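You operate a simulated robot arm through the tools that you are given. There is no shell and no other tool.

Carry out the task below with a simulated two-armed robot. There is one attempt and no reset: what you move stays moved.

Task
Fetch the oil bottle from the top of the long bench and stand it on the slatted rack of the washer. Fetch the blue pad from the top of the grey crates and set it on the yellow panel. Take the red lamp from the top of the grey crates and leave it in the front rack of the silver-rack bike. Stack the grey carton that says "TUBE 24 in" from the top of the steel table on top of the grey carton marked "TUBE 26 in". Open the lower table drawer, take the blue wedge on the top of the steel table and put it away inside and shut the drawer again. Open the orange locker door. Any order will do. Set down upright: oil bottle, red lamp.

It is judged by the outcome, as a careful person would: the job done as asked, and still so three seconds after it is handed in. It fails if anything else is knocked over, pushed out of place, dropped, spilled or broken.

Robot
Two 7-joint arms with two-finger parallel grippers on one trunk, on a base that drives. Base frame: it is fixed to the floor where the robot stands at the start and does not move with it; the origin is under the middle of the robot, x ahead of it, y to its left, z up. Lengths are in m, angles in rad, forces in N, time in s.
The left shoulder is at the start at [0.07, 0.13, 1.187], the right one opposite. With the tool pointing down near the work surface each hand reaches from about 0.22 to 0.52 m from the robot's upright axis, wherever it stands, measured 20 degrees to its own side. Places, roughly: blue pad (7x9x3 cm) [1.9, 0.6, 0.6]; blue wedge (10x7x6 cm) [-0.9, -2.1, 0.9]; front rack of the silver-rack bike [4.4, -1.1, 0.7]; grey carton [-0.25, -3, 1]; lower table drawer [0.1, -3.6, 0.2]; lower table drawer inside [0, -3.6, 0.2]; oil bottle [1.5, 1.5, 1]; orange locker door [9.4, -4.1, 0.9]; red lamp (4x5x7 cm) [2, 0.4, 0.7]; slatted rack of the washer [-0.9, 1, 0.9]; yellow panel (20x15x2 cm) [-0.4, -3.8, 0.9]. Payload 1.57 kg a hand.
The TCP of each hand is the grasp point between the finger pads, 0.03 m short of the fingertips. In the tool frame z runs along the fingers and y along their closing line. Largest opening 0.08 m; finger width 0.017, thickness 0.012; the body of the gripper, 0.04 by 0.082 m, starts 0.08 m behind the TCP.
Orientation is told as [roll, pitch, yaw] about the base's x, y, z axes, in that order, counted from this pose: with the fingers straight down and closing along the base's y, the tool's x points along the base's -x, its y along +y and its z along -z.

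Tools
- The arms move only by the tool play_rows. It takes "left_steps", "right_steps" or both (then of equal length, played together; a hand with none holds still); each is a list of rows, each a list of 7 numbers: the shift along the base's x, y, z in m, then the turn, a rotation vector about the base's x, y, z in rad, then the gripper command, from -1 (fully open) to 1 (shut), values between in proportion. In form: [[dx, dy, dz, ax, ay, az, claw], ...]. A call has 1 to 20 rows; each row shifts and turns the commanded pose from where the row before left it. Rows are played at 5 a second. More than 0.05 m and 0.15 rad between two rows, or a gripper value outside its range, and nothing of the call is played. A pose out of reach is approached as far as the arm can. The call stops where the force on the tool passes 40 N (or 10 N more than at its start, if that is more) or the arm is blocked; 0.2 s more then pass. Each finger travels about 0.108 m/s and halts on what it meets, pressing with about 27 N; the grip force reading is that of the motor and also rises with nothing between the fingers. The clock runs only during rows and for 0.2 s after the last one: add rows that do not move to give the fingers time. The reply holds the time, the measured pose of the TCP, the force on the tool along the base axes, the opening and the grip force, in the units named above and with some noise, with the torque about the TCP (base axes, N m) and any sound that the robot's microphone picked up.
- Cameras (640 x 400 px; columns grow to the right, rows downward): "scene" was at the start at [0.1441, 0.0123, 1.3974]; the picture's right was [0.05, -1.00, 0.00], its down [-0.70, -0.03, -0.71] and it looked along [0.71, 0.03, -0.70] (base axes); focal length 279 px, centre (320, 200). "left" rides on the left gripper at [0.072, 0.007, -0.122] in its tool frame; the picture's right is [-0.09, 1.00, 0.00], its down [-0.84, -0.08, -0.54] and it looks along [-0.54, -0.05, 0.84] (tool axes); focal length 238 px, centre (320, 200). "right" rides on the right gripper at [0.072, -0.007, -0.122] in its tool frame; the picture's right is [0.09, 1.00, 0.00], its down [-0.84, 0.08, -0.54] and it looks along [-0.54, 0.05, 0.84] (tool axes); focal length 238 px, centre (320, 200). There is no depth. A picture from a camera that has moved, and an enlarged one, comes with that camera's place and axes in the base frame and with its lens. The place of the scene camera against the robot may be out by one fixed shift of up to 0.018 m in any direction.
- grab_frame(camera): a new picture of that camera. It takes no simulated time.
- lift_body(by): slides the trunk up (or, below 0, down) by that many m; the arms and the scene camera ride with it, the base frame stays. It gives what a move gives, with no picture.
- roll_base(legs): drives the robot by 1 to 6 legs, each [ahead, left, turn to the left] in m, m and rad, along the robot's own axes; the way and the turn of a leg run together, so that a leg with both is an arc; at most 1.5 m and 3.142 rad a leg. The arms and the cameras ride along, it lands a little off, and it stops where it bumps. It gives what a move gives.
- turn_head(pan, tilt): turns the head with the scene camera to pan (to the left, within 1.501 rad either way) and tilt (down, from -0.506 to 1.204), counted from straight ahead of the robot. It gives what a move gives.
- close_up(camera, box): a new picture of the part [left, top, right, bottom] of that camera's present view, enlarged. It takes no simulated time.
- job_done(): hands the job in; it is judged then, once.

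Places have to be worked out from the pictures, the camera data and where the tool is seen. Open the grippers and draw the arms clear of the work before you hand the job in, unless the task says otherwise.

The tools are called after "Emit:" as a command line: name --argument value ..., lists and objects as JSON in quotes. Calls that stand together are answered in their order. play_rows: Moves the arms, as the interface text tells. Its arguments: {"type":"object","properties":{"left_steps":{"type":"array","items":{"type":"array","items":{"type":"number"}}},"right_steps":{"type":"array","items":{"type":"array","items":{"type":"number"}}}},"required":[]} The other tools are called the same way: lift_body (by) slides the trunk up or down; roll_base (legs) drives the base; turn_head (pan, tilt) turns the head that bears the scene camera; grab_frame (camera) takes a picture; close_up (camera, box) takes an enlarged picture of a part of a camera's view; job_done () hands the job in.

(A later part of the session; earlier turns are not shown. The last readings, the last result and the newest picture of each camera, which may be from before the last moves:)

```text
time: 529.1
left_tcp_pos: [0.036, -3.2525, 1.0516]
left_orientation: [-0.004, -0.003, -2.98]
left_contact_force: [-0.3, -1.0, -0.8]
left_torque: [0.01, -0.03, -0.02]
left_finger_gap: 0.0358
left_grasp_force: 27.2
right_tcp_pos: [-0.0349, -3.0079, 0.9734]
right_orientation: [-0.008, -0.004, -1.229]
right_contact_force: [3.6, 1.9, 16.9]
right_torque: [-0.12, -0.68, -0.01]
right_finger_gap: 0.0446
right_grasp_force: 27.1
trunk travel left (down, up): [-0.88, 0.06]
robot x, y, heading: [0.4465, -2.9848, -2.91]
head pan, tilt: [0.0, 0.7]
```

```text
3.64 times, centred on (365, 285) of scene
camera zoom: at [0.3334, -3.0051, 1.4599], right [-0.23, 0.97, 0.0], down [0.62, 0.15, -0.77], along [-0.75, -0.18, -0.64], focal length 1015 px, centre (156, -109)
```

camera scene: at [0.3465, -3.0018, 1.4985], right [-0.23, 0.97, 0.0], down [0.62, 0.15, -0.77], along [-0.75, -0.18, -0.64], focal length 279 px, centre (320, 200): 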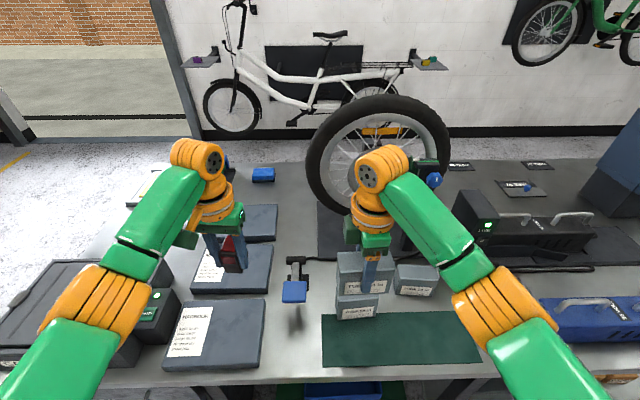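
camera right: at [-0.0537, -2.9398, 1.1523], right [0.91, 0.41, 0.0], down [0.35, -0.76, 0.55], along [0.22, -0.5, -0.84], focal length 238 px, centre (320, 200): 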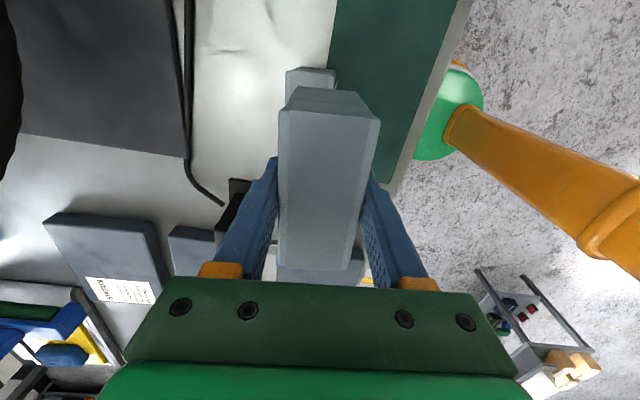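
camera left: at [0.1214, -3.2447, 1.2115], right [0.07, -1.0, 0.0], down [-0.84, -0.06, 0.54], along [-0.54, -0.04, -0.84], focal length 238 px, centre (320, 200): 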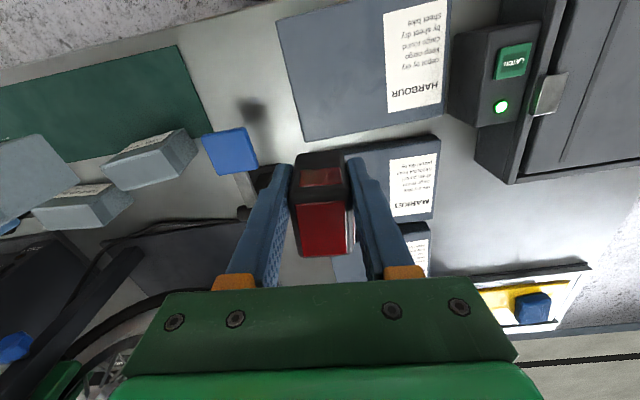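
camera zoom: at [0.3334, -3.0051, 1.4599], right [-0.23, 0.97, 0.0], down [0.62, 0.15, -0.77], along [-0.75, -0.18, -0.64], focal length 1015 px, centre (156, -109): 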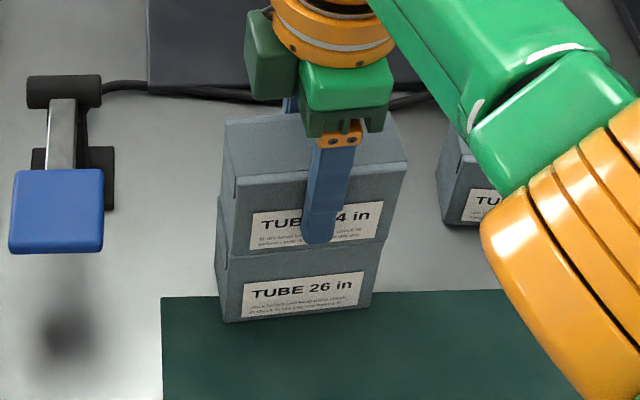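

Contact made, the cartons are aligned. I ease up 3 mm and release.

Emit:
lift_body --by 0.003

Emit:
play_rows --right_steps '[[0, 0, 0, 0, 0, 0, 0], [0, 0, 0, 0, 0, 0, -0.3], [0, 0, 0, 0, 0, 0, -0.7], [0, 0, 0, 0, 0, 0, -1], [0, 0, 0, 0, 0, 0, -1]]'

Emit:
close_up --camera "scene" --box '[310, 230, 420, 340]'

Emit:
grab_frame --camera "right"

```text
time: 529.6
left_tcp_pos: [0.0332, -3.2537, 1.0522]
left_orientation: [-0.005, 0.001, -2.979]
left_contact_force: [-0.1, -0.9, -1.6]
left_torque: [0.02, 0.0, 0.0]
left_finger_gap: 0.0355
left_grasp_force: 27.1
right_tcp_pos: [-0.0368, -3.0085, 0.9745]
right_orientation: [-0.003, -0.006, -1.229]
right_contact_force: [1.0, -0.3, 1.5]
right_torque: [-0.17, -0.17, 0.01]
right_finger_gap: 0.0445
right_grasp_force: 26.9
trunk travel left (down, up): [-0.883, 0.057]
robot x, y, heading: [0.4489, -2.9833, -2.904]
head pan, tilt: [0.0, 0.7]
```

```text
time: 530.8
left_tcp_pos: [0.0317, -3.254, 1.0518]
left_orientation: [-0.003, 0.002, -2.977]
left_contact_force: [-0.2, 0.1, -0.8]
left_torque: [0.01, -0.01, 0.0]
left_finger_gap: 0.0356
left_grasp_force: 26.9
right_tcp_pos: [-0.0391, -3.0084, 0.9745]
right_orientation: [-0.003, -0.006, -1.229]
right_contact_force: [0.1, -0.6, 0.7]
right_torque: [-0.02, 0.0, 0.01]
right_finger_gap: 0.0797
right_grasp_force: 0.1
trunk travel left (down, up): [-0.883, 0.057]
robot x, y, heading: [0.4469, -2.9835, -2.91]
head pan, tilt: [0.0, 0.7]
```

```text
3.64 times, centred on (365, 285) of scene
camera zoom: at [0.3273, -3.0065, 1.462], right [-0.23, 0.97, 0.0], down [0.63, 0.15, -0.76], along [-0.74, -0.18, -0.64], focal length 1015 px, centre (156, -109)
```

zoom: 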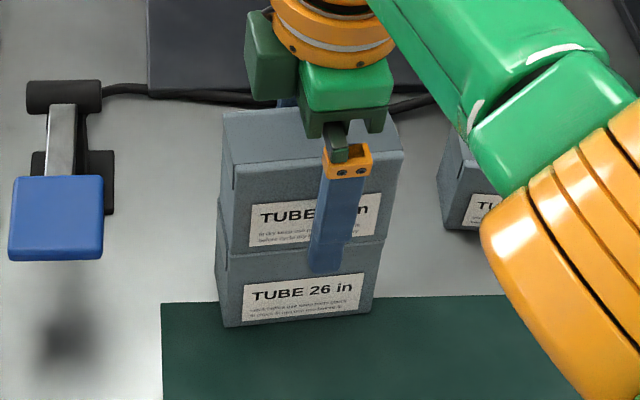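

```text
taken
camera right: at [-0.0675, -2.9411, 1.0957], right [0.91, 0.42, 0.0], down [0.35, -0.76, 0.55], along [0.23, -0.5, -0.84], focal length 238 px, centre (320, 200)
```

right: 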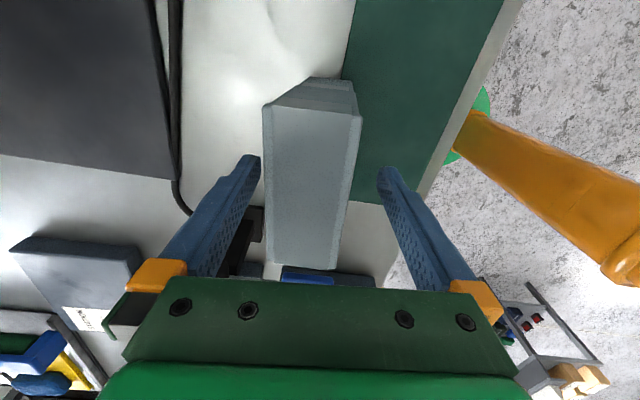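

The stack stands by itself with clearance on both sides. I raise the hand straight up with the trunk and arm, then back off.

Emit:
lift_body --by 0.05

Emit:
play_rows --right_steps '[[0, 0, 0.03, 0, 0, 0, -1], [0, 0, 0.03, 0, 0, 0, -1], [0, 0, 0.02, 0, 0, 0, -1], [0, 0, 0, 0, 0, 0, -1]]'

Emit:
grab_frame --camera "scene"

```text
time: 531.7
left_tcp_pos: [0.0321, -3.2537, 1.1013]
left_orientation: [-0.005, 0.004, -2.978]
left_contact_force: [0.9, -0.8, -0.4]
left_torque: [0.01, 0.0, 0.02]
left_finger_gap: 0.0356
left_grasp_force: 27.2
right_tcp_pos: [-0.0378, -3.0087, 1.0246]
right_orientation: [-0.001, -0.004, -1.229]
right_contact_force: [0.0, 0.1, -0.6]
right_torque: [-0.03, 0.02, -0.02]
right_finger_gap: 0.0803
right_grasp_force: 0.0
trunk travel left (down, up): [-0.933, 0.007]
robot x, y, heading: [0.4458, -2.9837, -2.908]
head pan, tilt: [0.0, 0.7]
```

```text
time: 532.7
left_tcp_pos: [0.0327, -3.253, 1.1]
left_orientation: [-0.004, 0.004, -2.979]
left_contact_force: [0.9, 0.0, -1.3]
left_torque: [0.0, -0.02, -0.03]
left_finger_gap: 0.0356
left_grasp_force: 26.9
right_tcp_pos: [-0.0388, -3.0063, 1.1054]
right_orientation: [-0.003, -0.004, -1.231]
right_contact_force: [0.5, 0.4, -0.2]
right_torque: [0.01, 0.0, -0.01]
right_finger_gap: 0.0799
right_grasp_force: 0.1
trunk travel left (down, up): [-0.933, 0.007]
robot x, y, heading: [0.4436, -2.9848, -2.907]
head pan, tilt: [0.0, 0.7]
```

```text
taken
camera scene: at [0.3273, -3.0063, 1.512], right [-0.23, 0.97, 0.0], down [0.63, 0.15, -0.76], along [-0.74, -0.18, -0.64], focal length 279 px, centre (320, 200)
```

scene: 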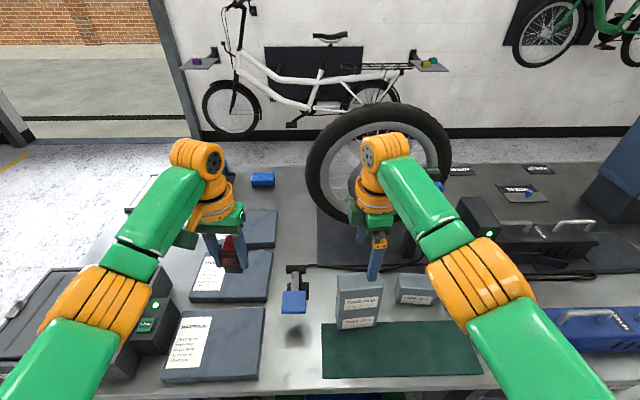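

The stack is standing well. Now the lamp: I back off, turn to face east, and look at the route past the bikes.

Emit:
roll_base --legs '[[-0.5, 0, 0], [0, 0, 3.135]]'

Emit:
turn_head --pan -0.1 --tilt 0.35

Emit:
grab_frame --camera "scene"

```text
time: 543.0
left_tcp_pos: [1.3541, -2.6026, 1.1007]
left_orientation: [-0.004, 0.003, 0.157]
left_contact_force: [0.2, -0.8, -1.0]
left_torque: [0.0, 0.04, 0.01]
left_finger_gap: 0.0353
left_grasp_force: 27.1
right_tcp_pos: [1.4229, -2.8508, 1.1046]
right_orientation: [-0.003, -0.006, 1.906]
right_contact_force: [-0.3, 0.2, -0.3]
right_torque: [0.0, -0.03, 0.03]
right_finger_gap: 0.0801
right_grasp_force: 0.0
trunk travel left (down, up): [-0.933, 0.007]
robot x, y, heading: [0.9349, -2.8723, 0.225]
head pan, tilt: [0.0, 0.7]
```

```text
time: 543.9
left_tcp_pos: [1.3529, -2.6023, 1.1016]
left_orientation: [-0.003, 0.004, 0.156]
left_contact_force: [0.1, -0.7, -1.2]
left_torque: [0.01, -0.02, -0.02]
left_finger_gap: 0.0354
left_grasp_force: 26.8
right_tcp_pos: [1.4233, -2.85, 1.1048]
right_orientation: [-0.002, -0.006, 1.907]
right_contact_force: [0.0, 0.1, 0.6]
right_torque: [0.0, 0.02, -0.02]
right_finger_gap: 0.08
right_grasp_force: 0.1
trunk travel left (down, up): [-0.933, 0.007]
robot x, y, heading: [0.9351, -2.8694, 0.224]
head pan, tilt: [-0.099, 0.351]
```

```text
taken
camera scene: at [1.0901, -2.8389, 1.5434], right [0.13, -0.99, 0.0], down [-0.34, -0.04, -0.94], along [0.93, 0.12, -0.34], focal length 279 px, centre (320, 200)
```

scene: 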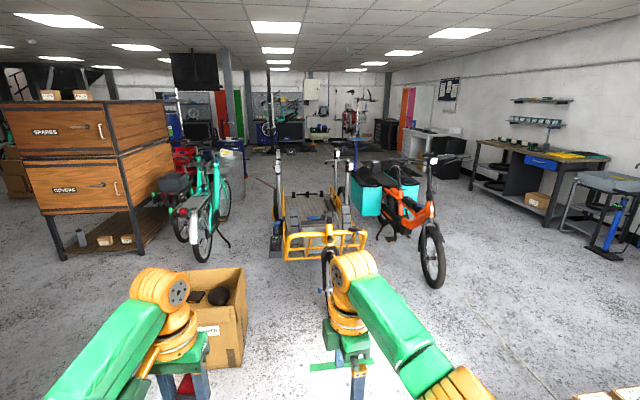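

I look toward the parts table on the right to judge the gap.

Emit:
turn_head --pan -0.9 --tilt 0.6

Emit:
grab_frame --camera "scene"

```text
time: 545.0
left_tcp_pos: [1.3529, -2.603, 1.1011]
left_orientation: [-0.003, 0.003, 0.156]
left_contact_force: [1.2, 0.9, -0.1]
left_torque: [0.01, 0.04, 0.0]
left_finger_gap: 0.0357
left_grasp_force: 26.7
right_tcp_pos: [1.4232, -2.8507, 1.1049]
right_orientation: [-0.003, -0.005, 1.907]
right_contact_force: [-0.1, -0.5, -0.1]
right_torque: [0.0, 0.0, 0.0]
right_finger_gap: 0.0803
right_grasp_force: 0.1
trunk travel left (down, up): [-0.933, 0.007]
robot x, y, heading: [0.9379, -2.8665, 0.228]
head pan, tilt: [-0.901, 0.6]
```

```text
taken
camera scene: at [1.0669, -2.9057, 1.5207], right [-0.62, -0.78, 0.0], down [-0.44, 0.35, -0.83], along [0.64, -0.52, -0.56], focal length 279 px, centre (320, 200)
```

scene: 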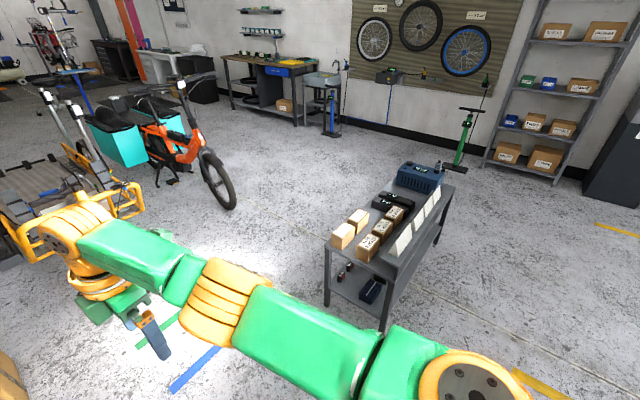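

Parts table's near legs are at (1.54,−3.76) and (1.86,−3.62); orange bike wheel at (3.2,−3.55). I drive between them to the open floor south of the bikes.

Emit:
roll_base --legs '[[1.07, -0.74, 0], [0.52, -1.09, 0]]'

Emit:
turn_head --pan 0.3 --tilt 0.4

Emit:
grab_frame --camera "scene"

```text
time: 557.2
left_tcp_pos: [3.3025, -4.0339, 1.1009]
left_orientation: [-0.005, 0.004, 0.143]
left_contact_force: [0.2, -0.2, -1.2]
left_torque: [-0.03, 0.0, -0.05]
left_finger_gap: 0.0353
left_grasp_force: 27.1
right_tcp_pos: [3.3698, -4.2815, 1.105]
right_orientation: [-0.002, -0.003, 1.894]
right_contact_force: [0.2, -0.5, 0.1]
right_torque: [0.01, 0.05, 0.05]
right_finger_gap: 0.0799
right_grasp_force: 0.0
trunk travel left (down, up): [-0.933, 0.007]
robot x, y, heading: [2.8814, -4.2972, 0.212]
head pan, tilt: [-0.901, 0.6]
```

```text
time: 558.6
left_tcp_pos: [3.3035, -4.0339, 1.101]
left_orientation: [-0.003, 0.003, 0.147]
left_contact_force: [-0.1, 0.4, -0.7]
left_torque: [-0.05, 0.02, 0.01]
left_finger_gap: 0.0351
left_grasp_force: 26.8
right_tcp_pos: [3.3708, -4.2824, 1.1065]
right_orientation: [-0.002, -0.005, 1.893]
right_contact_force: [1.1, 0.1, -0.1]
right_torque: [0.03, 0.0, -0.03]
right_finger_gap: 0.08
right_grasp_force: 0.1
trunk travel left (down, up): [-0.933, 0.007]
robot x, y, heading: [2.8827, -4.2978, 0.214]
head pan, tilt: [0.3, 0.4]
```

```text
taken
camera scene: at [3.0259, -4.2321, 1.5389], right [0.49, -0.87, 0.0], down [-0.34, -0.19, -0.92], along [0.8, 0.45, -0.39], focal length 279 px, centre (320, 200)
```

scene: 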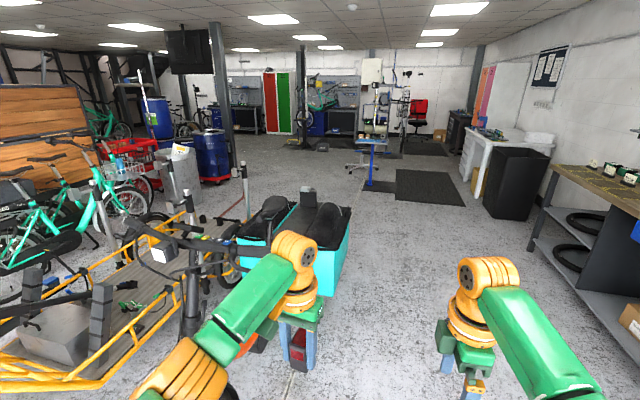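

B's front rack is visible at left-centre (pixel ~(120,172)); a galvanized bin stands near it. I continue east then north-east around the orange bike.

Emit:
roll_base --legs '[[0.85, -0.18, 0], [0.85, -0.18, 0], [0.6, 0.5, 0]]'

Emit:
turn_head --pan 1.2 --tilt 0.4

Emit:
grab_frame --camera "scene"

```text
time: 571.3
left_tcp_pos: [5.5363, -3.3981, 1.1017]
left_orientation: [0.0, 0.001, 0.14]
left_contact_force: [0.5, 0.1, -0.6]
left_torque: [-0.01, 0.01, 0.0]
left_finger_gap: 0.0354
left_grasp_force: 27.2
right_tcp_pos: [5.602, -3.6446, 1.105]
right_orientation: [-0.003, -0.005, 1.891]
right_contact_force: [0.5, 0.6, 0.1]
right_torque: [0.02, 0.02, 0.01]
right_finger_gap: 0.0801
right_grasp_force: 0.2
trunk travel left (down, up): [-0.933, 0.007]
robot x, y, heading: [5.1146, -3.6637, 0.212]
head pan, tilt: [0.3, 0.4]
```

```text
time: 572.5
left_tcp_pos: [5.5367, -3.3972, 1.1012]
left_orientation: [-0.004, 0.004, 0.141]
left_contact_force: [0.2, -0.9, -1.2]
left_torque: [0.0, 0.0, -0.02]
left_finger_gap: 0.0353
left_grasp_force: 27.3
right_tcp_pos: [5.6024, -3.6446, 1.1048]
right_orientation: [-0.002, -0.004, 1.892]
right_contact_force: [0.1, 0.9, 0.7]
right_torque: [0.0, 0.0, 0.0]
right_finger_gap: 0.0802
right_grasp_force: 0.0
trunk travel left (down, up): [-0.933, 0.007]
robot x, y, heading: [5.1152, -3.6595, 0.208]
head pan, tilt: [1.201, 0.4]
```

```text
taken
camera scene: at [5.1919, -3.5478, 1.5389], right [0.99, -0.16, 0.0], down [-0.06, -0.38, -0.92], along [0.15, 0.91, -0.39], focal length 279 px, centre (320, 200)
```

scene: 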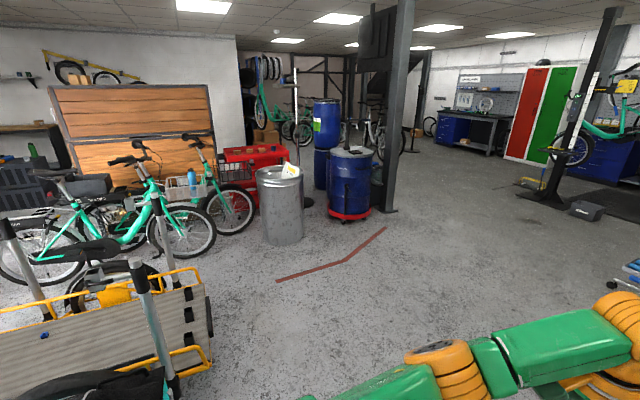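

I see bike B side-on: its front basket centre ≈(4.4,−1.08), floor ≈0.55–0.6, rim ≈0.75, handlebar just behind, and open floor to the southeast. I drive to about (5.35,−1.95), turn toward it, and look.

Emit:
roll_base --legs '[[0.29, 0.81, 0], [0.29, 0.81, 0], [0, 0, 2.19]]'

Emit:
turn_head --pan 0.0 --tilt 0.6

Emit:
grab_frame --camera "scene"

Emit:
close_up --camera "scene" --box '[200, 60, 480, 260]'

```text
time: 586.4
left_tcp_pos: [4.8829, -1.7749, 1.1019]
left_orientation: [-0.004, 0.004, 2.352]
left_contact_force: [-0.5, 1.2, -1.1]
left_torque: [-0.01, 0.01, -0.01]
left_finger_gap: 0.0355
left_grasp_force: 26.9
right_tcp_pos: [5.0434, -1.5741, 1.105]
right_orientation: [-0.001, -0.006, -2.182]
right_contact_force: [0.5, -0.3, -0.3]
right_torque: [-0.01, -0.02, -0.02]
right_finger_gap: 0.08
right_grasp_force: 0.2
trunk travel left (down, up): [-0.933, 0.007]
robot x, y, heading: [5.3431, -1.9552, 2.421]
head pan, tilt: [1.201, 0.4]
```

```text
time: 587.8
left_tcp_pos: [4.8821, -1.775, 1.1006]
left_orientation: [-0.005, 0.004, 2.355]
left_contact_force: [-1.0, 0.1, -1.1]
left_torque: [-0.02, -0.02, 0.01]
left_finger_gap: 0.0353
left_grasp_force: 27.2
right_tcp_pos: [5.0433, -1.5736, 1.1046]
right_orientation: [-0.004, -0.006, -2.18]
right_contact_force: [-0.3, 0.7, -0.5]
right_torque: [0.0, 0.01, -0.03]
right_finger_gap: 0.0801
right_grasp_force: 0.0
trunk travel left (down, up): [-0.933, 0.007]
robot x, y, heading: [5.3459, -1.9566, 2.423]
head pan, tilt: [0.0, 0.6]
```

```text
taken
camera scene: at [5.252, -1.8559, 1.5207], right [0.66, 0.75, 0.0], down [0.43, -0.37, -0.82], along [-0.62, 0.54, -0.57], focal length 279 px, centre (320, 200)
```

scene: 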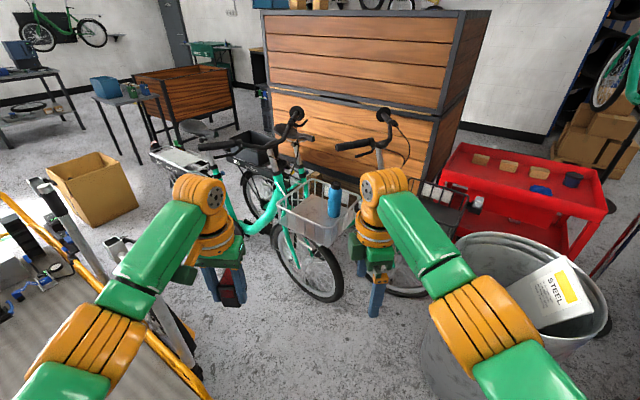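

```text
2.00 times, centred on (340, 160) of scene
camera zoom: at [5.252, -1.8559, 1.5207], right [0.66, 0.75, 0.0], down [0.43, -0.37, -0.82], along [-0.62, 0.54, -0.57], focal length 558 px, centre (280, 280)
```

zoom: 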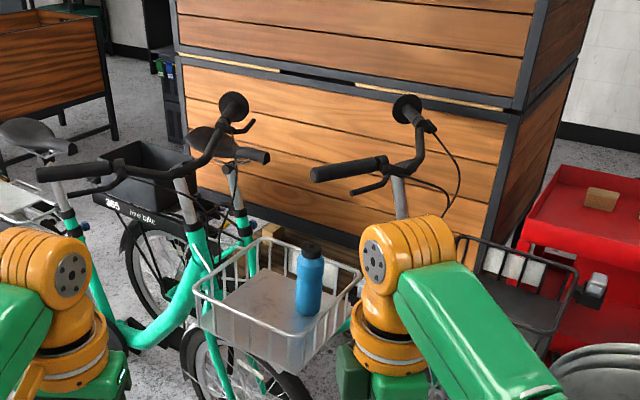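

The silver wire basket (with blue bottle) is bike B's front rack: rim ≈0.76, floor ≈0.62, south side free; a handlebar grip of the other bike overhangs its far side. I retract the right hand and position the robot for the approach.

Emit:
play_rows --right_steps '[[0.043, -0.0056, 0, 0, 0, 0, -1], [0.043, -0.0056, 0, 0, 0, 0, -1], [0.043, -0.0056, 0, 0, 0, 0, -1], [0.043, -0.0056, 0, 0, 0, 0, -1], [0.043, -0.0056, 0, 0, 0, 0, -1], [0, 0, 0, 0, 0, 0, -1]]'

Emit:
roll_base --legs '[[0, 0, -0.42], [0.235, 0.33, 0]]'

Emit:
turn_head --pan 0.1 --tilt 0.7

Emit:
grab_frame --camera "scene"

Emit:
grab_frame --camera "left"

```text
time: 589.2
left_tcp_pos: [4.8827, -1.775, 1.1005]
left_orientation: [-0.003, 0.002, 2.353]
left_contact_force: [-1.7, -0.2, -1.9]
left_torque: [0.0, -0.05, -0.01]
left_finger_gap: 0.0356
left_grasp_force: 26.9
right_tcp_pos: [5.2575, -1.6054, 1.1035]
right_orientation: [0.001, -0.005, -2.18]
right_contact_force: [0.0, 0.2, 0.8]
right_torque: [-0.06, -0.05, -0.01]
right_finger_gap: 0.0798
right_grasp_force: 0.1
trunk travel left (down, up): [-0.933, 0.007]
robot x, y, heading: [5.3467, -1.961, 2.426]
head pan, tilt: [0.0, 0.6]
```

```text
time: 593.0
left_tcp_pos: [4.6027, -1.5342, 1.1022]
left_orientation: [-0.002, 0.002, 1.937]
left_contact_force: [0.6, 0.2, -0.5]
left_torque: [0.01, 0.02, 0.01]
left_finger_gap: 0.0357
left_grasp_force: 27.0
right_tcp_pos: [5.0156, -1.5296, 1.1031]
right_orientation: [-0.004, -0.006, -2.597]
right_contact_force: [0.3, 0.5, -0.8]
right_torque: [-0.04, -0.01, 0.0]
right_finger_gap: 0.0798
right_grasp_force: 0.1
trunk travel left (down, up): [-0.933, 0.007]
robot x, y, heading: [4.9489, -1.8892, 2.009]
head pan, tilt: [0.0, 0.6]
```

```text
time: 593.6
left_tcp_pos: [4.6009, -1.5349, 1.1025]
left_orientation: [-0.004, 0.003, 1.936]
left_contact_force: [-0.6, -0.4, -1.5]
left_torque: [0.0, 0.0, -0.03]
left_finger_gap: 0.0355
left_grasp_force: 26.9
right_tcp_pos: [5.0126, -1.5294, 1.1034]
right_orientation: [-0.002, -0.006, -2.596]
right_contact_force: [-0.2, 0.1, 0.3]
right_torque: [0.01, -0.01, -0.02]
right_finger_gap: 0.0799
right_grasp_force: 0.1
trunk travel left (down, up): [-0.933, 0.007]
robot x, y, heading: [4.9519, -1.8878, 2.009]
head pan, tilt: [0.099, 0.7]
```

```text
taken
camera scene: at [4.8978, -1.759, 1.5122], right [0.86, 0.51, 0.0], down [0.33, -0.55, -0.77], along [-0.39, 0.66, -0.64], focal length 279 px, centre (320, 200)
```

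scene: 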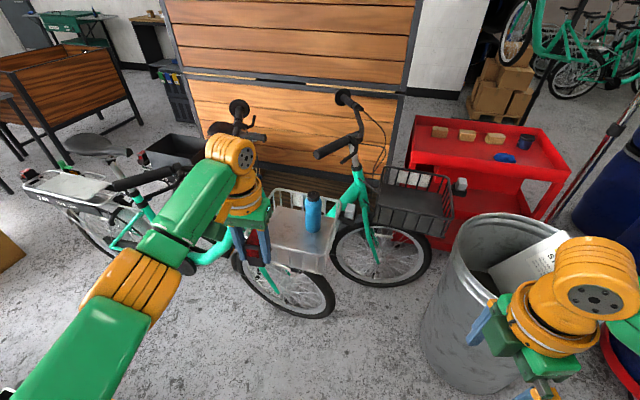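

```text
taken
camera left: at [4.6199, -1.6033, 1.2244], right [-0.96, -0.27, 0.0], down [-0.23, 0.81, 0.54], along [-0.14, 0.52, -0.84], focal length 238 px, centre (320, 200)
```

left: 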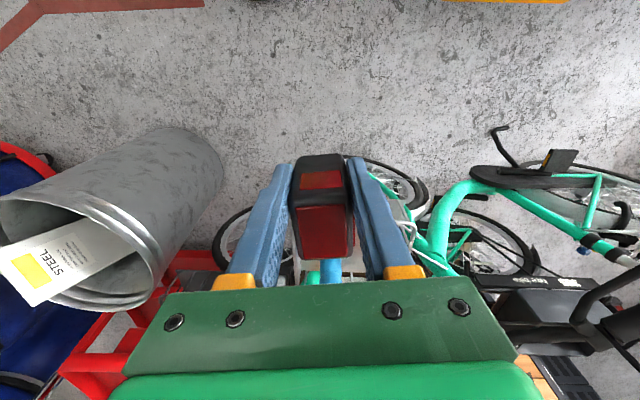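

I zoom on the basket.

Emit:
close_up --camera "scene" --box '[190, 80, 400, 290]'

```text
1.90 times, centred on (295, 185) of scene
camera zoom: at [4.8978, -1.759, 1.5122], right [0.86, 0.51, 0.0], down [0.33, -0.55, -0.77], along [-0.39, 0.66, -0.64], focal length 532 px, centre (368, 229)
```

zoom: 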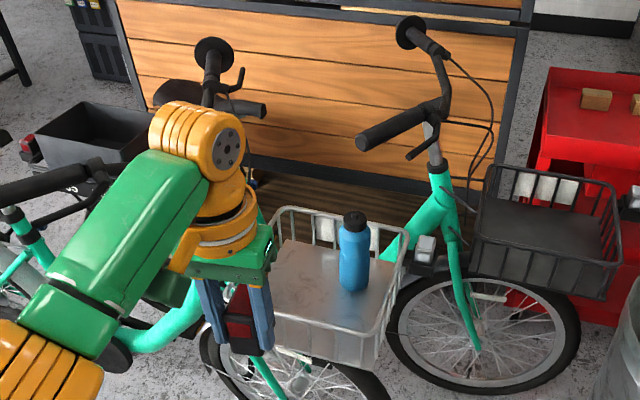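

A's grip end is at (4.49,−1.09,1.05). I choose the lamp spot ≈(4.40,−1.20) in the basket's near-left part. I lower the trunk 0.26 m so the arm passes under handlebar height but the lamp stays above the rim, then go ahead 0.28 m.

Emit:
lift_body --by -0.25

Emit:
roll_base --legs '[[0.25, 0.03, 0]]'

Emit:
grab_frame --camera "scene"

Emit:
grab_frame --camera "left"

```text
time: 596.2
left_tcp_pos: [4.6016, -1.5356, 0.8518]
left_orientation: [-0.003, 0.005, 1.938]
left_contact_force: [-0.5, 0.4, -0.7]
left_torque: [-0.02, 0.0, -0.02]
left_finger_gap: 0.0355
left_grasp_force: 26.9
right_tcp_pos: [5.0132, -1.5283, 0.8543]
right_orientation: [-0.001, -0.005, -2.599]
right_contact_force: [-0.9, 0.8, 0.3]
right_torque: [-0.03, 0.02, 0.01]
right_finger_gap: 0.0799
right_grasp_force: 0.1
trunk travel left (down, up): [-0.683, 0.257]
robot x, y, heading: [4.9479, -1.8859, 2.01]
head pan, tilt: [0.099, 0.7]
```

```text
time: 598.0
left_tcp_pos: [4.4667, -1.322, 0.8518]
left_orientation: [-0.004, 0.003, 1.941]
left_contact_force: [0.3, -0.2, -0.8]
left_torque: [-0.01, 0.02, -0.02]
left_finger_gap: 0.0352
left_grasp_force: 27.0
right_tcp_pos: [4.8791, -1.3153, 0.8537]
right_orientation: [-0.003, -0.005, -2.596]
right_contact_force: [-0.5, 0.1, -0.3]
right_torque: [0.03, 0.02, -0.02]
right_finger_gap: 0.08
right_grasp_force: 0.1
trunk travel left (down, up): [-0.683, 0.257]
robot x, y, heading: [4.8133, -1.6719, 2.011]
head pan, tilt: [0.099, 0.7]
```

```text
taken
camera scene: at [4.7638, -1.5458, 1.2622], right [0.86, 0.51, 0.0], down [0.33, -0.55, -0.77], along [-0.39, 0.66, -0.64], focal length 279 px, centre (320, 200)
```

scene: 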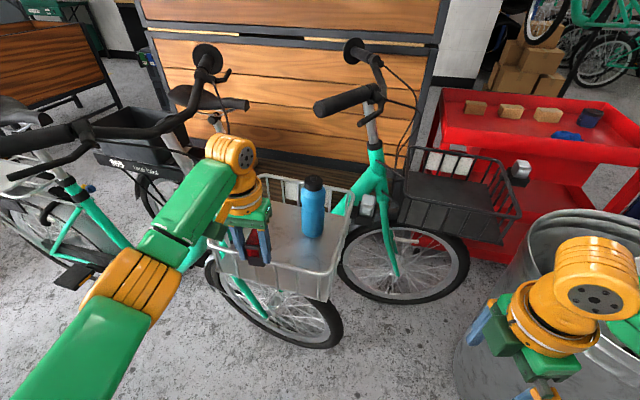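

```text
taken
camera left: at [4.4854, -1.3907, 0.9745], right [-0.96, -0.27, 0.0], down [-0.23, 0.81, 0.54], along [-0.14, 0.52, -0.84], focal length 238 px, centre (320, 200)
```

left: 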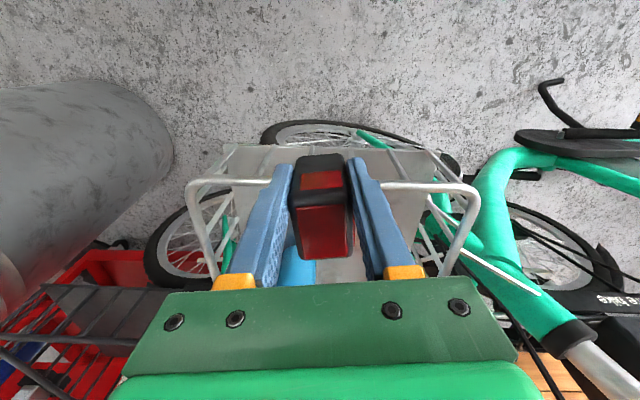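

Lamp is just outside the basket's south rim, 5 cm above it. I drive in 0.13 m.

Emit:
roll_base --legs '[[0.13, 0.012, 0]]'

Emit:
grab_frame --camera "left"

Emit:
grab_frame --camera "scene"

```text
time: 599.3
left_tcp_pos: [4.4012, -1.209, 0.8513]
left_orientation: [-0.004, 0.003, 1.941]
left_contact_force: [0.4, -0.1, -0.6]
left_torque: [0.0, 0.01, -0.01]
left_finger_gap: 0.0355
left_grasp_force: 27.1
right_tcp_pos: [4.8128, -1.2013, 0.8536]
right_orientation: [-0.004, -0.004, -2.593]
right_contact_force: [-0.1, 0.7, 0.8]
right_torque: [0.0, -0.01, -0.04]
right_finger_gap: 0.0799
right_grasp_force: 0.1
trunk travel left (down, up): [-0.683, 0.257]
robot x, y, heading: [4.7509, -1.5595, 2.012]
head pan, tilt: [0.099, 0.7]
```

```text
taken
camera left: at [4.4193, -1.2778, 0.9747], right [-0.96, -0.27, 0.0], down [-0.23, 0.81, 0.54], along [-0.15, 0.52, -0.84], focal length 238 px, centre (320, 200)
```

left: 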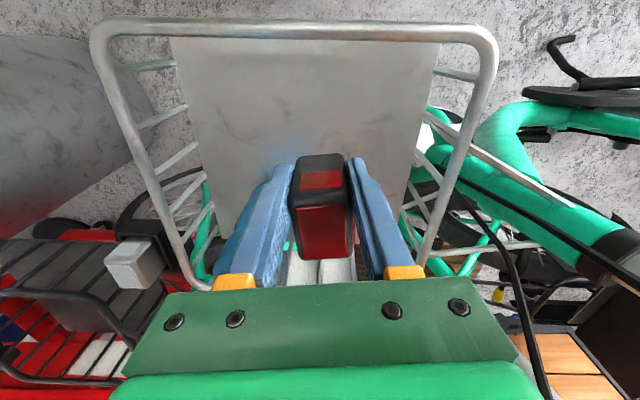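

```text
taken
camera scene: at [4.6978, -1.4329, 1.2622], right [0.86, 0.51, 0.0], down [0.33, -0.55, -0.77], along [-0.39, 0.66, -0.64], focal length 279 px, centre (320, 200)
```

scene: 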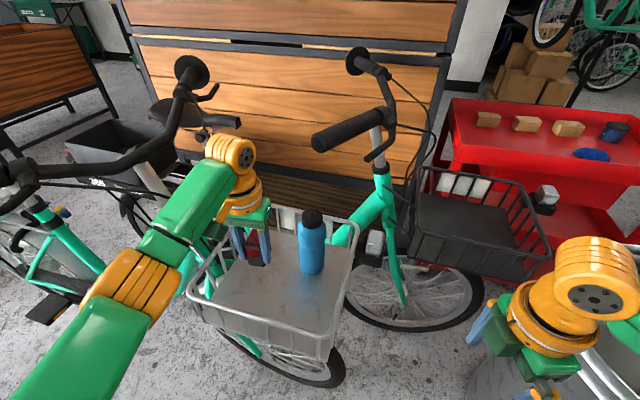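

Over the basket; the landing spot is on the floor plate, clear of the bottle. I lower with the trunk 0.13 m then step down gently.

Emit:
lift_body --by -0.13

Emit:
grab_frame --camera "left"

Emit:
close_up --camera "scene" --box '[160, 100, 380, 300]'

```text
time: 600.9
left_tcp_pos: [4.3996, -1.2077, 0.7207]
left_orientation: [-0.004, 0.003, 1.94]
left_contact_force: [0.1, -0.7, -1.1]
left_torque: [-0.01, -0.03, -0.01]
left_finger_gap: 0.0355
left_grasp_force: 27.0
right_tcp_pos: [4.8121, -1.2018, 0.7238]
right_orientation: [-0.002, -0.005, -2.594]
right_contact_force: [0.2, 0.1, -0.3]
right_torque: [0.03, 0.0, -0.01]
right_finger_gap: 0.0802
right_grasp_force: 0.2
trunk travel left (down, up): [-0.553, 0.387]
robot x, y, heading: [4.7537, -1.5602, 2.008]
head pan, tilt: [0.099, 0.7]
```

```text
taken
camera left: at [4.4188, -1.277, 0.8442], right [-0.96, -0.27, 0.0], down [-0.23, 0.81, 0.54], along [-0.14, 0.52, -0.84], focal length 238 px, centre (320, 200)
```

left: 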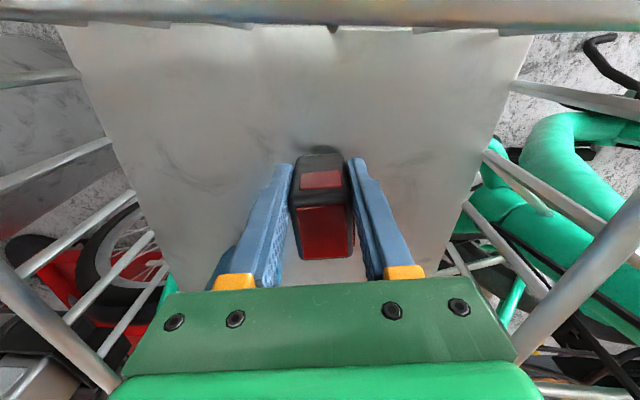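

```text
2.00 times, centred on (270, 200) of scene
camera zoom: at [4.6972, -1.4318, 1.1321], right [0.86, 0.51, 0.0], down [0.33, -0.55, -0.76], along [-0.39, 0.66, -0.64], focal length 558 px, centre (420, 200)
```

zoom: 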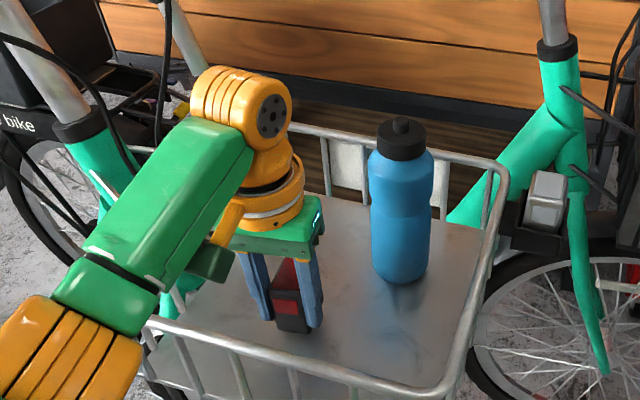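

The elbow sits just outside/above the near rim, so I lower the rest with the arm only, in small steps while watching.

Emit:
play_rows --left_steps '[[0, 0, -0.01, 0, 0, 0, 1], [0, 0, -0.01, 0, 0, 0, 1], [0, 0, 0, 0, 0, 0, 1]]'

Emit:
close_up --camera "scene" --box '[120, 120, 340, 320]'

```text
time: 601.7
left_tcp_pos: [4.4012, -1.21, 0.7025]
left_orientation: [-0.002, -0.005, 1.941]
left_contact_force: [-1.8, -0.5, 23.2]
left_torque: [-0.1, 0.52, 0.05]
left_finger_gap: 0.0358
left_grasp_force: 27.0
right_tcp_pos: [4.8138, -1.2024, 0.7245]
right_orientation: [-0.007, -0.005, -2.594]
right_contact_force: [0.2, 0.2, 0.3]
right_torque: [0.02, 0.0, 0.02]
right_finger_gap: 0.08
right_grasp_force: 0.0
trunk travel left (down, up): [-0.553, 0.387]
robot x, y, heading: [4.748, -1.5614, 2.01]
head pan, tilt: [0.099, 0.7]
```

```text
2.00 times, centred on (230, 220) of scene
camera zoom: at [4.7009, -1.4359, 1.133], right [0.86, 0.51, 0.0], down [0.33, -0.55, -0.77], along [-0.39, 0.66, -0.64], focal length 558 px, centre (500, 160)
```

zoom: 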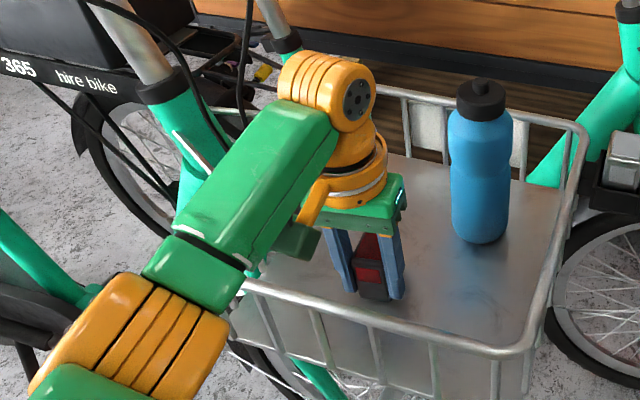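

Lamp has touched the rack floor (23 N). I ease up slightly and check.

Emit:
play_rows --left_steps '[[0, 0, 0.003, 0, 0, 0, 1], [0, 0, 0, 0, 0, 0, 1]]'

```text
time: 602.3
left_tcp_pos: [4.4004, -1.2093, 0.7049]
left_orientation: [-0.002, 0.002, 1.94]
left_contact_force: [0.6, -1.8, 5.4]
left_torque: [0.13, 0.17, -0.01]
left_finger_gap: 0.0355
left_grasp_force: 27.2
right_tcp_pos: [4.8128, -1.2022, 0.7233]
right_orientation: [-0.004, -0.005, -2.593]
right_contact_force: [-0.5, 0.1, -0.2]
right_torque: [-0.01, 0.01, -0.01]
right_finger_gap: 0.0801
right_grasp_force: 0.1
trunk travel left (down, up): [-0.553, 0.387]
robot x, y, heading: [4.7525, -1.5611, 2.01]
head pan, tilt: [0.099, 0.7]
```

Light contact (5 N). I open the fingers gently and raise the hand straight up.

Emit:
play_rows --left_steps '[[0, 0, 0.001, 0, 0, 0, 0.3], [0, 0, 0, 0, 0, 0, 0.0], [0, 0, 0, 0, 0, 0, -0.4], [0, 0, 0, 0, 0, 0, -0.8], [0, 0, 0, 0, 0, 0, -0.8], [0, 0, 0.02, 0, 0, 0, -0.8], [0, 0, 0.03, 0, 0, 0, -0.8], [0, 0, 0, 0, 0, 0, -0.8]]'

Emit:
close_up --camera "scene" --box '[120, 120, 340, 320]'

Emit:
grab_frame --camera "left"

```text
time: 604.1
left_tcp_pos: [4.4013, -1.2082, 0.7562]
left_orientation: [-0.001, 0.005, 1.94]
left_contact_force: [0.3, -0.1, 0.0]
left_torque: [0.02, -0.01, 0.01]
left_finger_gap: 0.072
left_grasp_force: 0.0
right_tcp_pos: [4.8123, -1.2007, 0.7234]
right_orientation: [-0.002, -0.005, -2.594]
right_contact_force: [0.4, 0.1, 0.9]
right_torque: [-0.02, -0.02, -0.04]
right_finger_gap: 0.08
right_grasp_force: 0.0
trunk travel left (down, up): [-0.553, 0.387]
robot x, y, heading: [4.7495, -1.5599, 2.01]
head pan, tilt: [0.099, 0.7]
```

```text
2.00 times, centred on (230, 220) of scene
camera zoom: at [4.6971, -1.4316, 1.1321], right [0.86, 0.51, 0.0], down [0.33, -0.55, -0.76], along [-0.39, 0.66, -0.64], focal length 558 px, centre (500, 160)
```

zoom: 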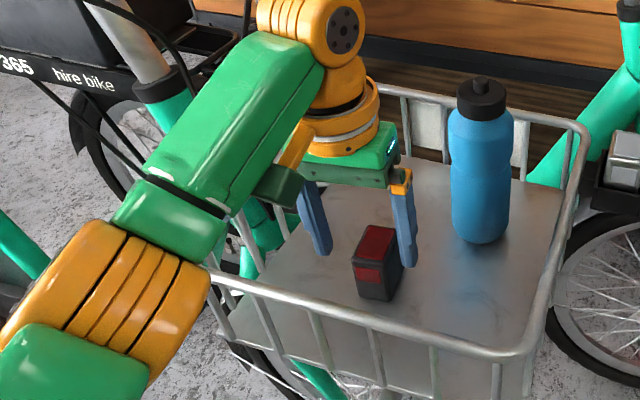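

```text
taken
camera left: at [4.4201, -1.2776, 0.8798], right [-0.96, -0.27, 0.0], down [-0.23, 0.81, 0.54], along [-0.14, 0.52, -0.84], focal length 238 px, centre (320, 200)
```

left: 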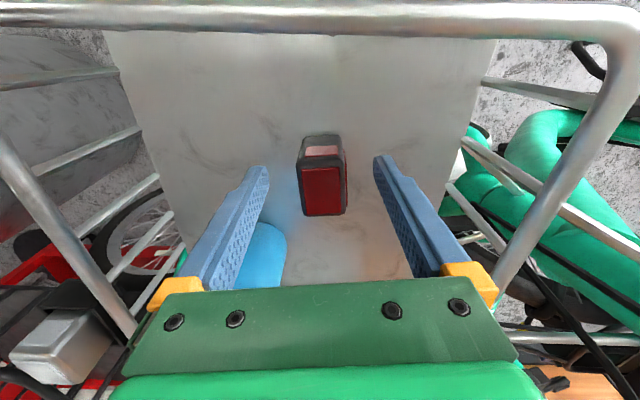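

The lamp stands upright in the rack. I raise the trunk 0.1 m and back straight out.

Emit:
lift_body --by 0.1

Emit:
roll_base --legs '[[-0.4, 0, 0]]'

Emit:
turn_head --pan 0.2 --tilt 0.6

Emit:
grab_frame --camera "scene"

```text
time: 605.5
left_tcp_pos: [4.4013, -1.2087, 0.8566]
left_orientation: [-0.004, 0.004, 1.94]
left_contact_force: [-0.5, -0.8, 0.2]
left_torque: [0.03, 0.0, 0.01]
left_finger_gap: 0.0722
left_grasp_force: 0.1
right_tcp_pos: [4.8127, -1.2013, 0.8225]
right_orientation: [-0.001, -0.005, -2.594]
right_contact_force: [0.6, -0.2, 0.3]
right_torque: [0.02, 0.05, -0.01]
right_finger_gap: 0.0799
right_grasp_force: 0.0
trunk travel left (down, up): [-0.653, 0.287]
robot x, y, heading: [4.7499, -1.5582, 2.007]
head pan, tilt: [0.099, 0.7]
```

```text
time: 607.9
left_tcp_pos: [4.571, -1.5681, 0.8561]
left_orientation: [-0.005, 0.004, 1.938]
left_contact_force: [-0.3, -0.8, 0.3]
left_torque: [-0.01, -0.01, 0.01]
left_finger_gap: 0.0718
left_grasp_force: 0.0
right_tcp_pos: [4.9809, -1.5609, 0.8239]
right_orientation: [-0.002, -0.007, -2.597]
right_contact_force: [-0.5, -0.6, 0.1]
right_torque: [0.01, -0.02, 0.01]
right_finger_gap: 0.0796
right_grasp_force: 0.1
trunk travel left (down, up): [-0.653, 0.287]
robot x, y, heading: [4.9214, -1.9164, 2.006]
head pan, tilt: [0.099, 0.7]
```

```text
time: 608.6
left_tcp_pos: [4.5715, -1.5673, 0.8575]
left_orientation: [-0.002, 0.002, 1.937]
left_contact_force: [-0.5, -0.7, 0.5]
left_torque: [-0.04, -0.01, 0.02]
left_finger_gap: 0.072
left_grasp_force: 0.0
right_tcp_pos: [4.9825, -1.5615, 0.8235]
right_orientation: [-0.001, -0.006, -2.597]
right_contact_force: [-1.0, 0.4, 0.2]
right_torque: [-0.01, -0.02, -0.01]
right_finger_gap: 0.0799
right_grasp_force: 0.0
trunk travel left (down, up): [-0.653, 0.287]
robot x, y, heading: [4.9186, -1.9181, 2.007]
head pan, tilt: [0.201, 0.6]
```

```text
taken
camera scene: at [4.8569, -1.7937, 1.2407], right [0.8, 0.59, 0.0], down [0.34, -0.45, -0.82], along [-0.49, 0.66, -0.57], focal length 279 px, centre (320, 200)
```

scene: 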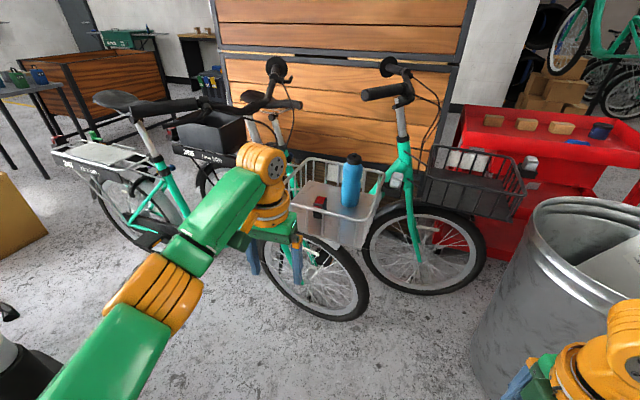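

The lamp is done. Now the locker: I raise the trunk, turn east and survey the way.

Emit:
lift_body --by 0.25

Emit:
roll_base --legs '[[-0.25, -0.2, 0], [0, 0, -2.4]]'

Emit:
turn_head --pan 0.0 --tilt 0.3

Emit:
grab_frame --camera "scene"

```text
time: 611.2
left_tcp_pos: [4.5715, -1.5672, 1.1073]
left_orientation: [-0.003, 0.005, 1.937]
left_contact_force: [0.1, 0.3, 0.2]
left_torque: [0.01, 0.0, -0.01]
left_finger_gap: 0.0719
left_grasp_force: 0.1
right_tcp_pos: [4.9816, -1.5614, 1.0744]
right_orientation: [0.0, -0.004, -2.598]
right_contact_force: [0.6, -0.4, -0.2]
right_torque: [-0.02, -0.05, 0.02]
right_finger_gap: 0.0798
right_grasp_force: 0.1
trunk travel left (down, up): [-0.903, 0.037]
robot x, y, heading: [4.9181, -1.9197, 2.005]
head pan, tilt: [0.201, 0.6]
```

```text
time: 618.9
left_tcp_pos: [5.6992, -2.071, 1.1058]
left_orientation: [-0.001, 0.005, -0.429]
left_contact_force: [0.0, 0.4, 0.2]
left_torque: [0.0, -0.04, 0.02]
left_finger_gap: 0.0719
left_grasp_force: 0.1
right_tcp_pos: [5.4107, -2.3638, 1.0741]
right_orientation: [-0.003, -0.005, 1.322]
right_contact_force: [-0.3, 0.2, 0.1]
right_torque: [0.02, 0.03, 0.02]
right_finger_gap: 0.0798
right_grasp_force: 0.0
trunk travel left (down, up): [-0.903, 0.037]
robot x, y, heading: [5.201, -2.0628, -0.359]
head pan, tilt: [0.201, 0.6]
```

```text
time: 619.7
left_tcp_pos: [5.698, -2.0716, 1.1057]
left_orientation: [-0.003, 0.002, -0.427]
left_contact_force: [0.0, -0.6, 0.2]
left_torque: [-0.01, -0.01, 0.03]
left_finger_gap: 0.0718
left_grasp_force: 0.1
right_tcp_pos: [5.4097, -2.365, 1.0745]
right_orientation: [-0.001, -0.006, 1.324]
right_contact_force: [0.2, -0.3, 0.1]
right_torque: [-0.02, -0.03, 0.0]
right_finger_gap: 0.08
right_grasp_force: 0.1
trunk travel left (down, up): [-0.903, 0.037]
robot x, y, heading: [5.2039, -2.0658, -0.361]
head pan, tilt: [0.0, 0.3]
```

```text
taken
camera scene: at [5.3508, -2.107, 1.5181], right [-0.35, -0.94, 0.0], down [-0.28, 0.1, -0.95], along [0.89, -0.33, -0.3], focal length 279 px, centre (320, 200)
```

scene: 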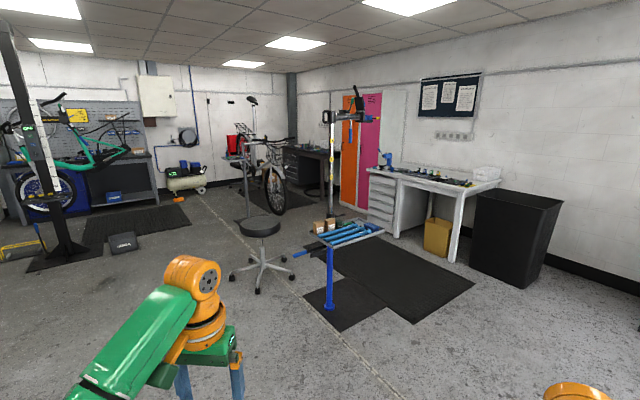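

The orange locker is visible ahead-right. I zoom in on it and the surroundings.

Emit:
close_up --camera "scene" --box '[290, 80, 420, 260]'

```text
2.22 times, centred on (355, 170) of scene
camera zoom: at [5.3508, -2.107, 1.5181], right [-0.35, -0.94, 0.0], down [-0.28, 0.1, -0.95], along [0.89, -0.33, -0.3], focal length 620 px, centre (242, 267)
```

zoom: 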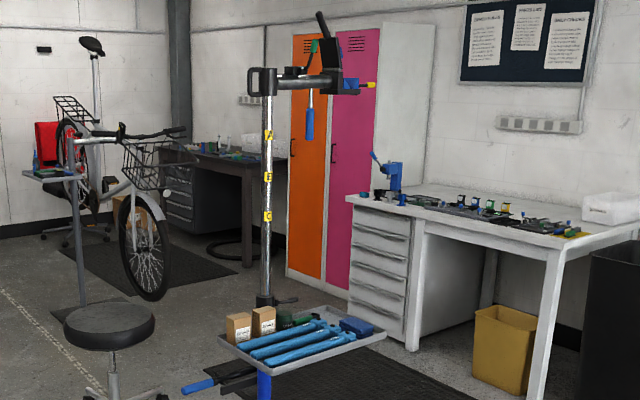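

I drive closer (to about (6.3,−3.5)) to see what stands in front of the lockers.

Emit:
roll_base --legs '[[1.4, -0.4, 0], [0.1, -0.5, 0.3]]'

Emit:
turn_head --pan 0.2 --tilt 0.4

Emit:
grab_frame --camera "scene"

```text
time: 629.5
left_tcp_pos: [6.8668, -3.2631, 1.1065]
left_orientation: [-0.006, 0.004, -0.107]
left_contact_force: [0.4, 0.7, -0.1]
left_torque: [-0.01, 0.01, 0.0]
left_finger_gap: 0.0718
left_grasp_force: 0.1
right_tcp_pos: [6.6863, -3.6314, 1.0743]
right_orientation: [-0.002, -0.003, 1.643]
right_contact_force: [-0.6, 0.7, -1.1]
right_torque: [0.0, 0.01, -0.03]
right_finger_gap: 0.0799
right_grasp_force: 0.1
trunk travel left (down, up): [-0.903, 0.037]
robot x, y, heading: [6.3934, -3.413, -0.041]
head pan, tilt: [0.0, 0.3]
```

```text
time: 630.2
left_tcp_pos: [6.868, -3.2649, 1.1058]
left_orientation: [-0.003, 0.003, -0.106]
left_contact_force: [-0.6, -0.1, 0.7]
left_torque: [0.02, -0.01, 0.03]
left_finger_gap: 0.072
left_grasp_force: 0.1
right_tcp_pos: [6.6852, -3.6328, 1.0732]
right_orientation: [-0.001, -0.006, 1.642]
right_contact_force: [-0.6, 0.0, -0.9]
right_torque: [0.0, 0.01, 0.02]
right_finger_gap: 0.0801
right_grasp_force: 0.1
trunk travel left (down, up): [-0.903, 0.037]
robot x, y, heading: [6.4016, -3.415, -0.038]
head pan, tilt: [0.201, 0.4]
```

```text
taken
camera scene: at [6.5502, -3.3922, 1.509], right [0.16, -0.99, 0.0], down [-0.38, -0.06, -0.92], along [0.91, 0.15, -0.39], focal length 279 px, centre (320, 200)
```

scene: 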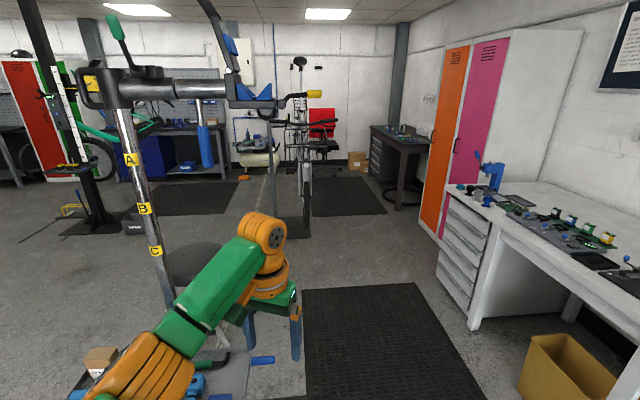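

I zoom on the locker doors to find the handle and hinge sides.

Emit:
close_up --camera "scene" --box '[380, 20, 600, 260]'

Emit:
close_up --camera "scene" --box '[410, 100, 490, 180]'

```text
1.67 times, centred on (490, 140) of scene
camera zoom: at [6.5502, -3.3922, 1.509], right [0.16, -0.99, 0.0], down [-0.38, -0.06, -0.92], along [0.91, 0.15, -0.39], focal length 465 px, centre (37, 300)
```

zoom: 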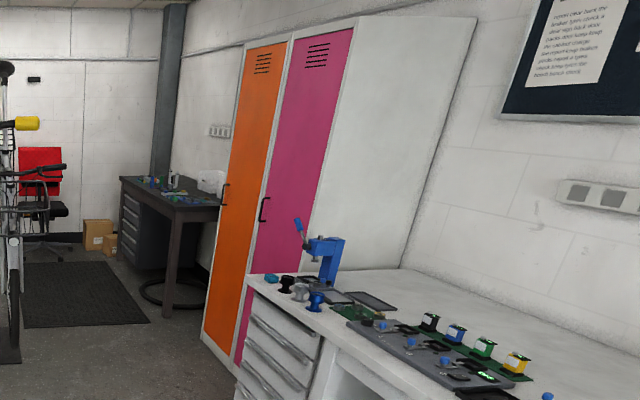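

```text
5.00 times, centred on (450, 140) of scene
camera zoom: at [6.5502, -3.3922, 1.509], right [0.16, -0.99, 0.0], down [-0.38, -0.06, -0.92], along [0.91, 0.15, -0.39], focal length 1396 px, centre (-330, 500)
```

zoom: 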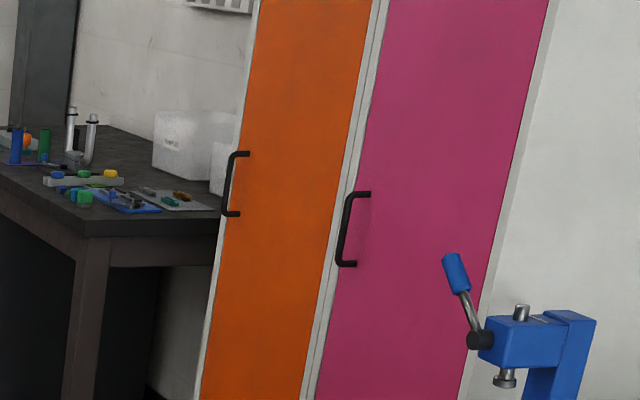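

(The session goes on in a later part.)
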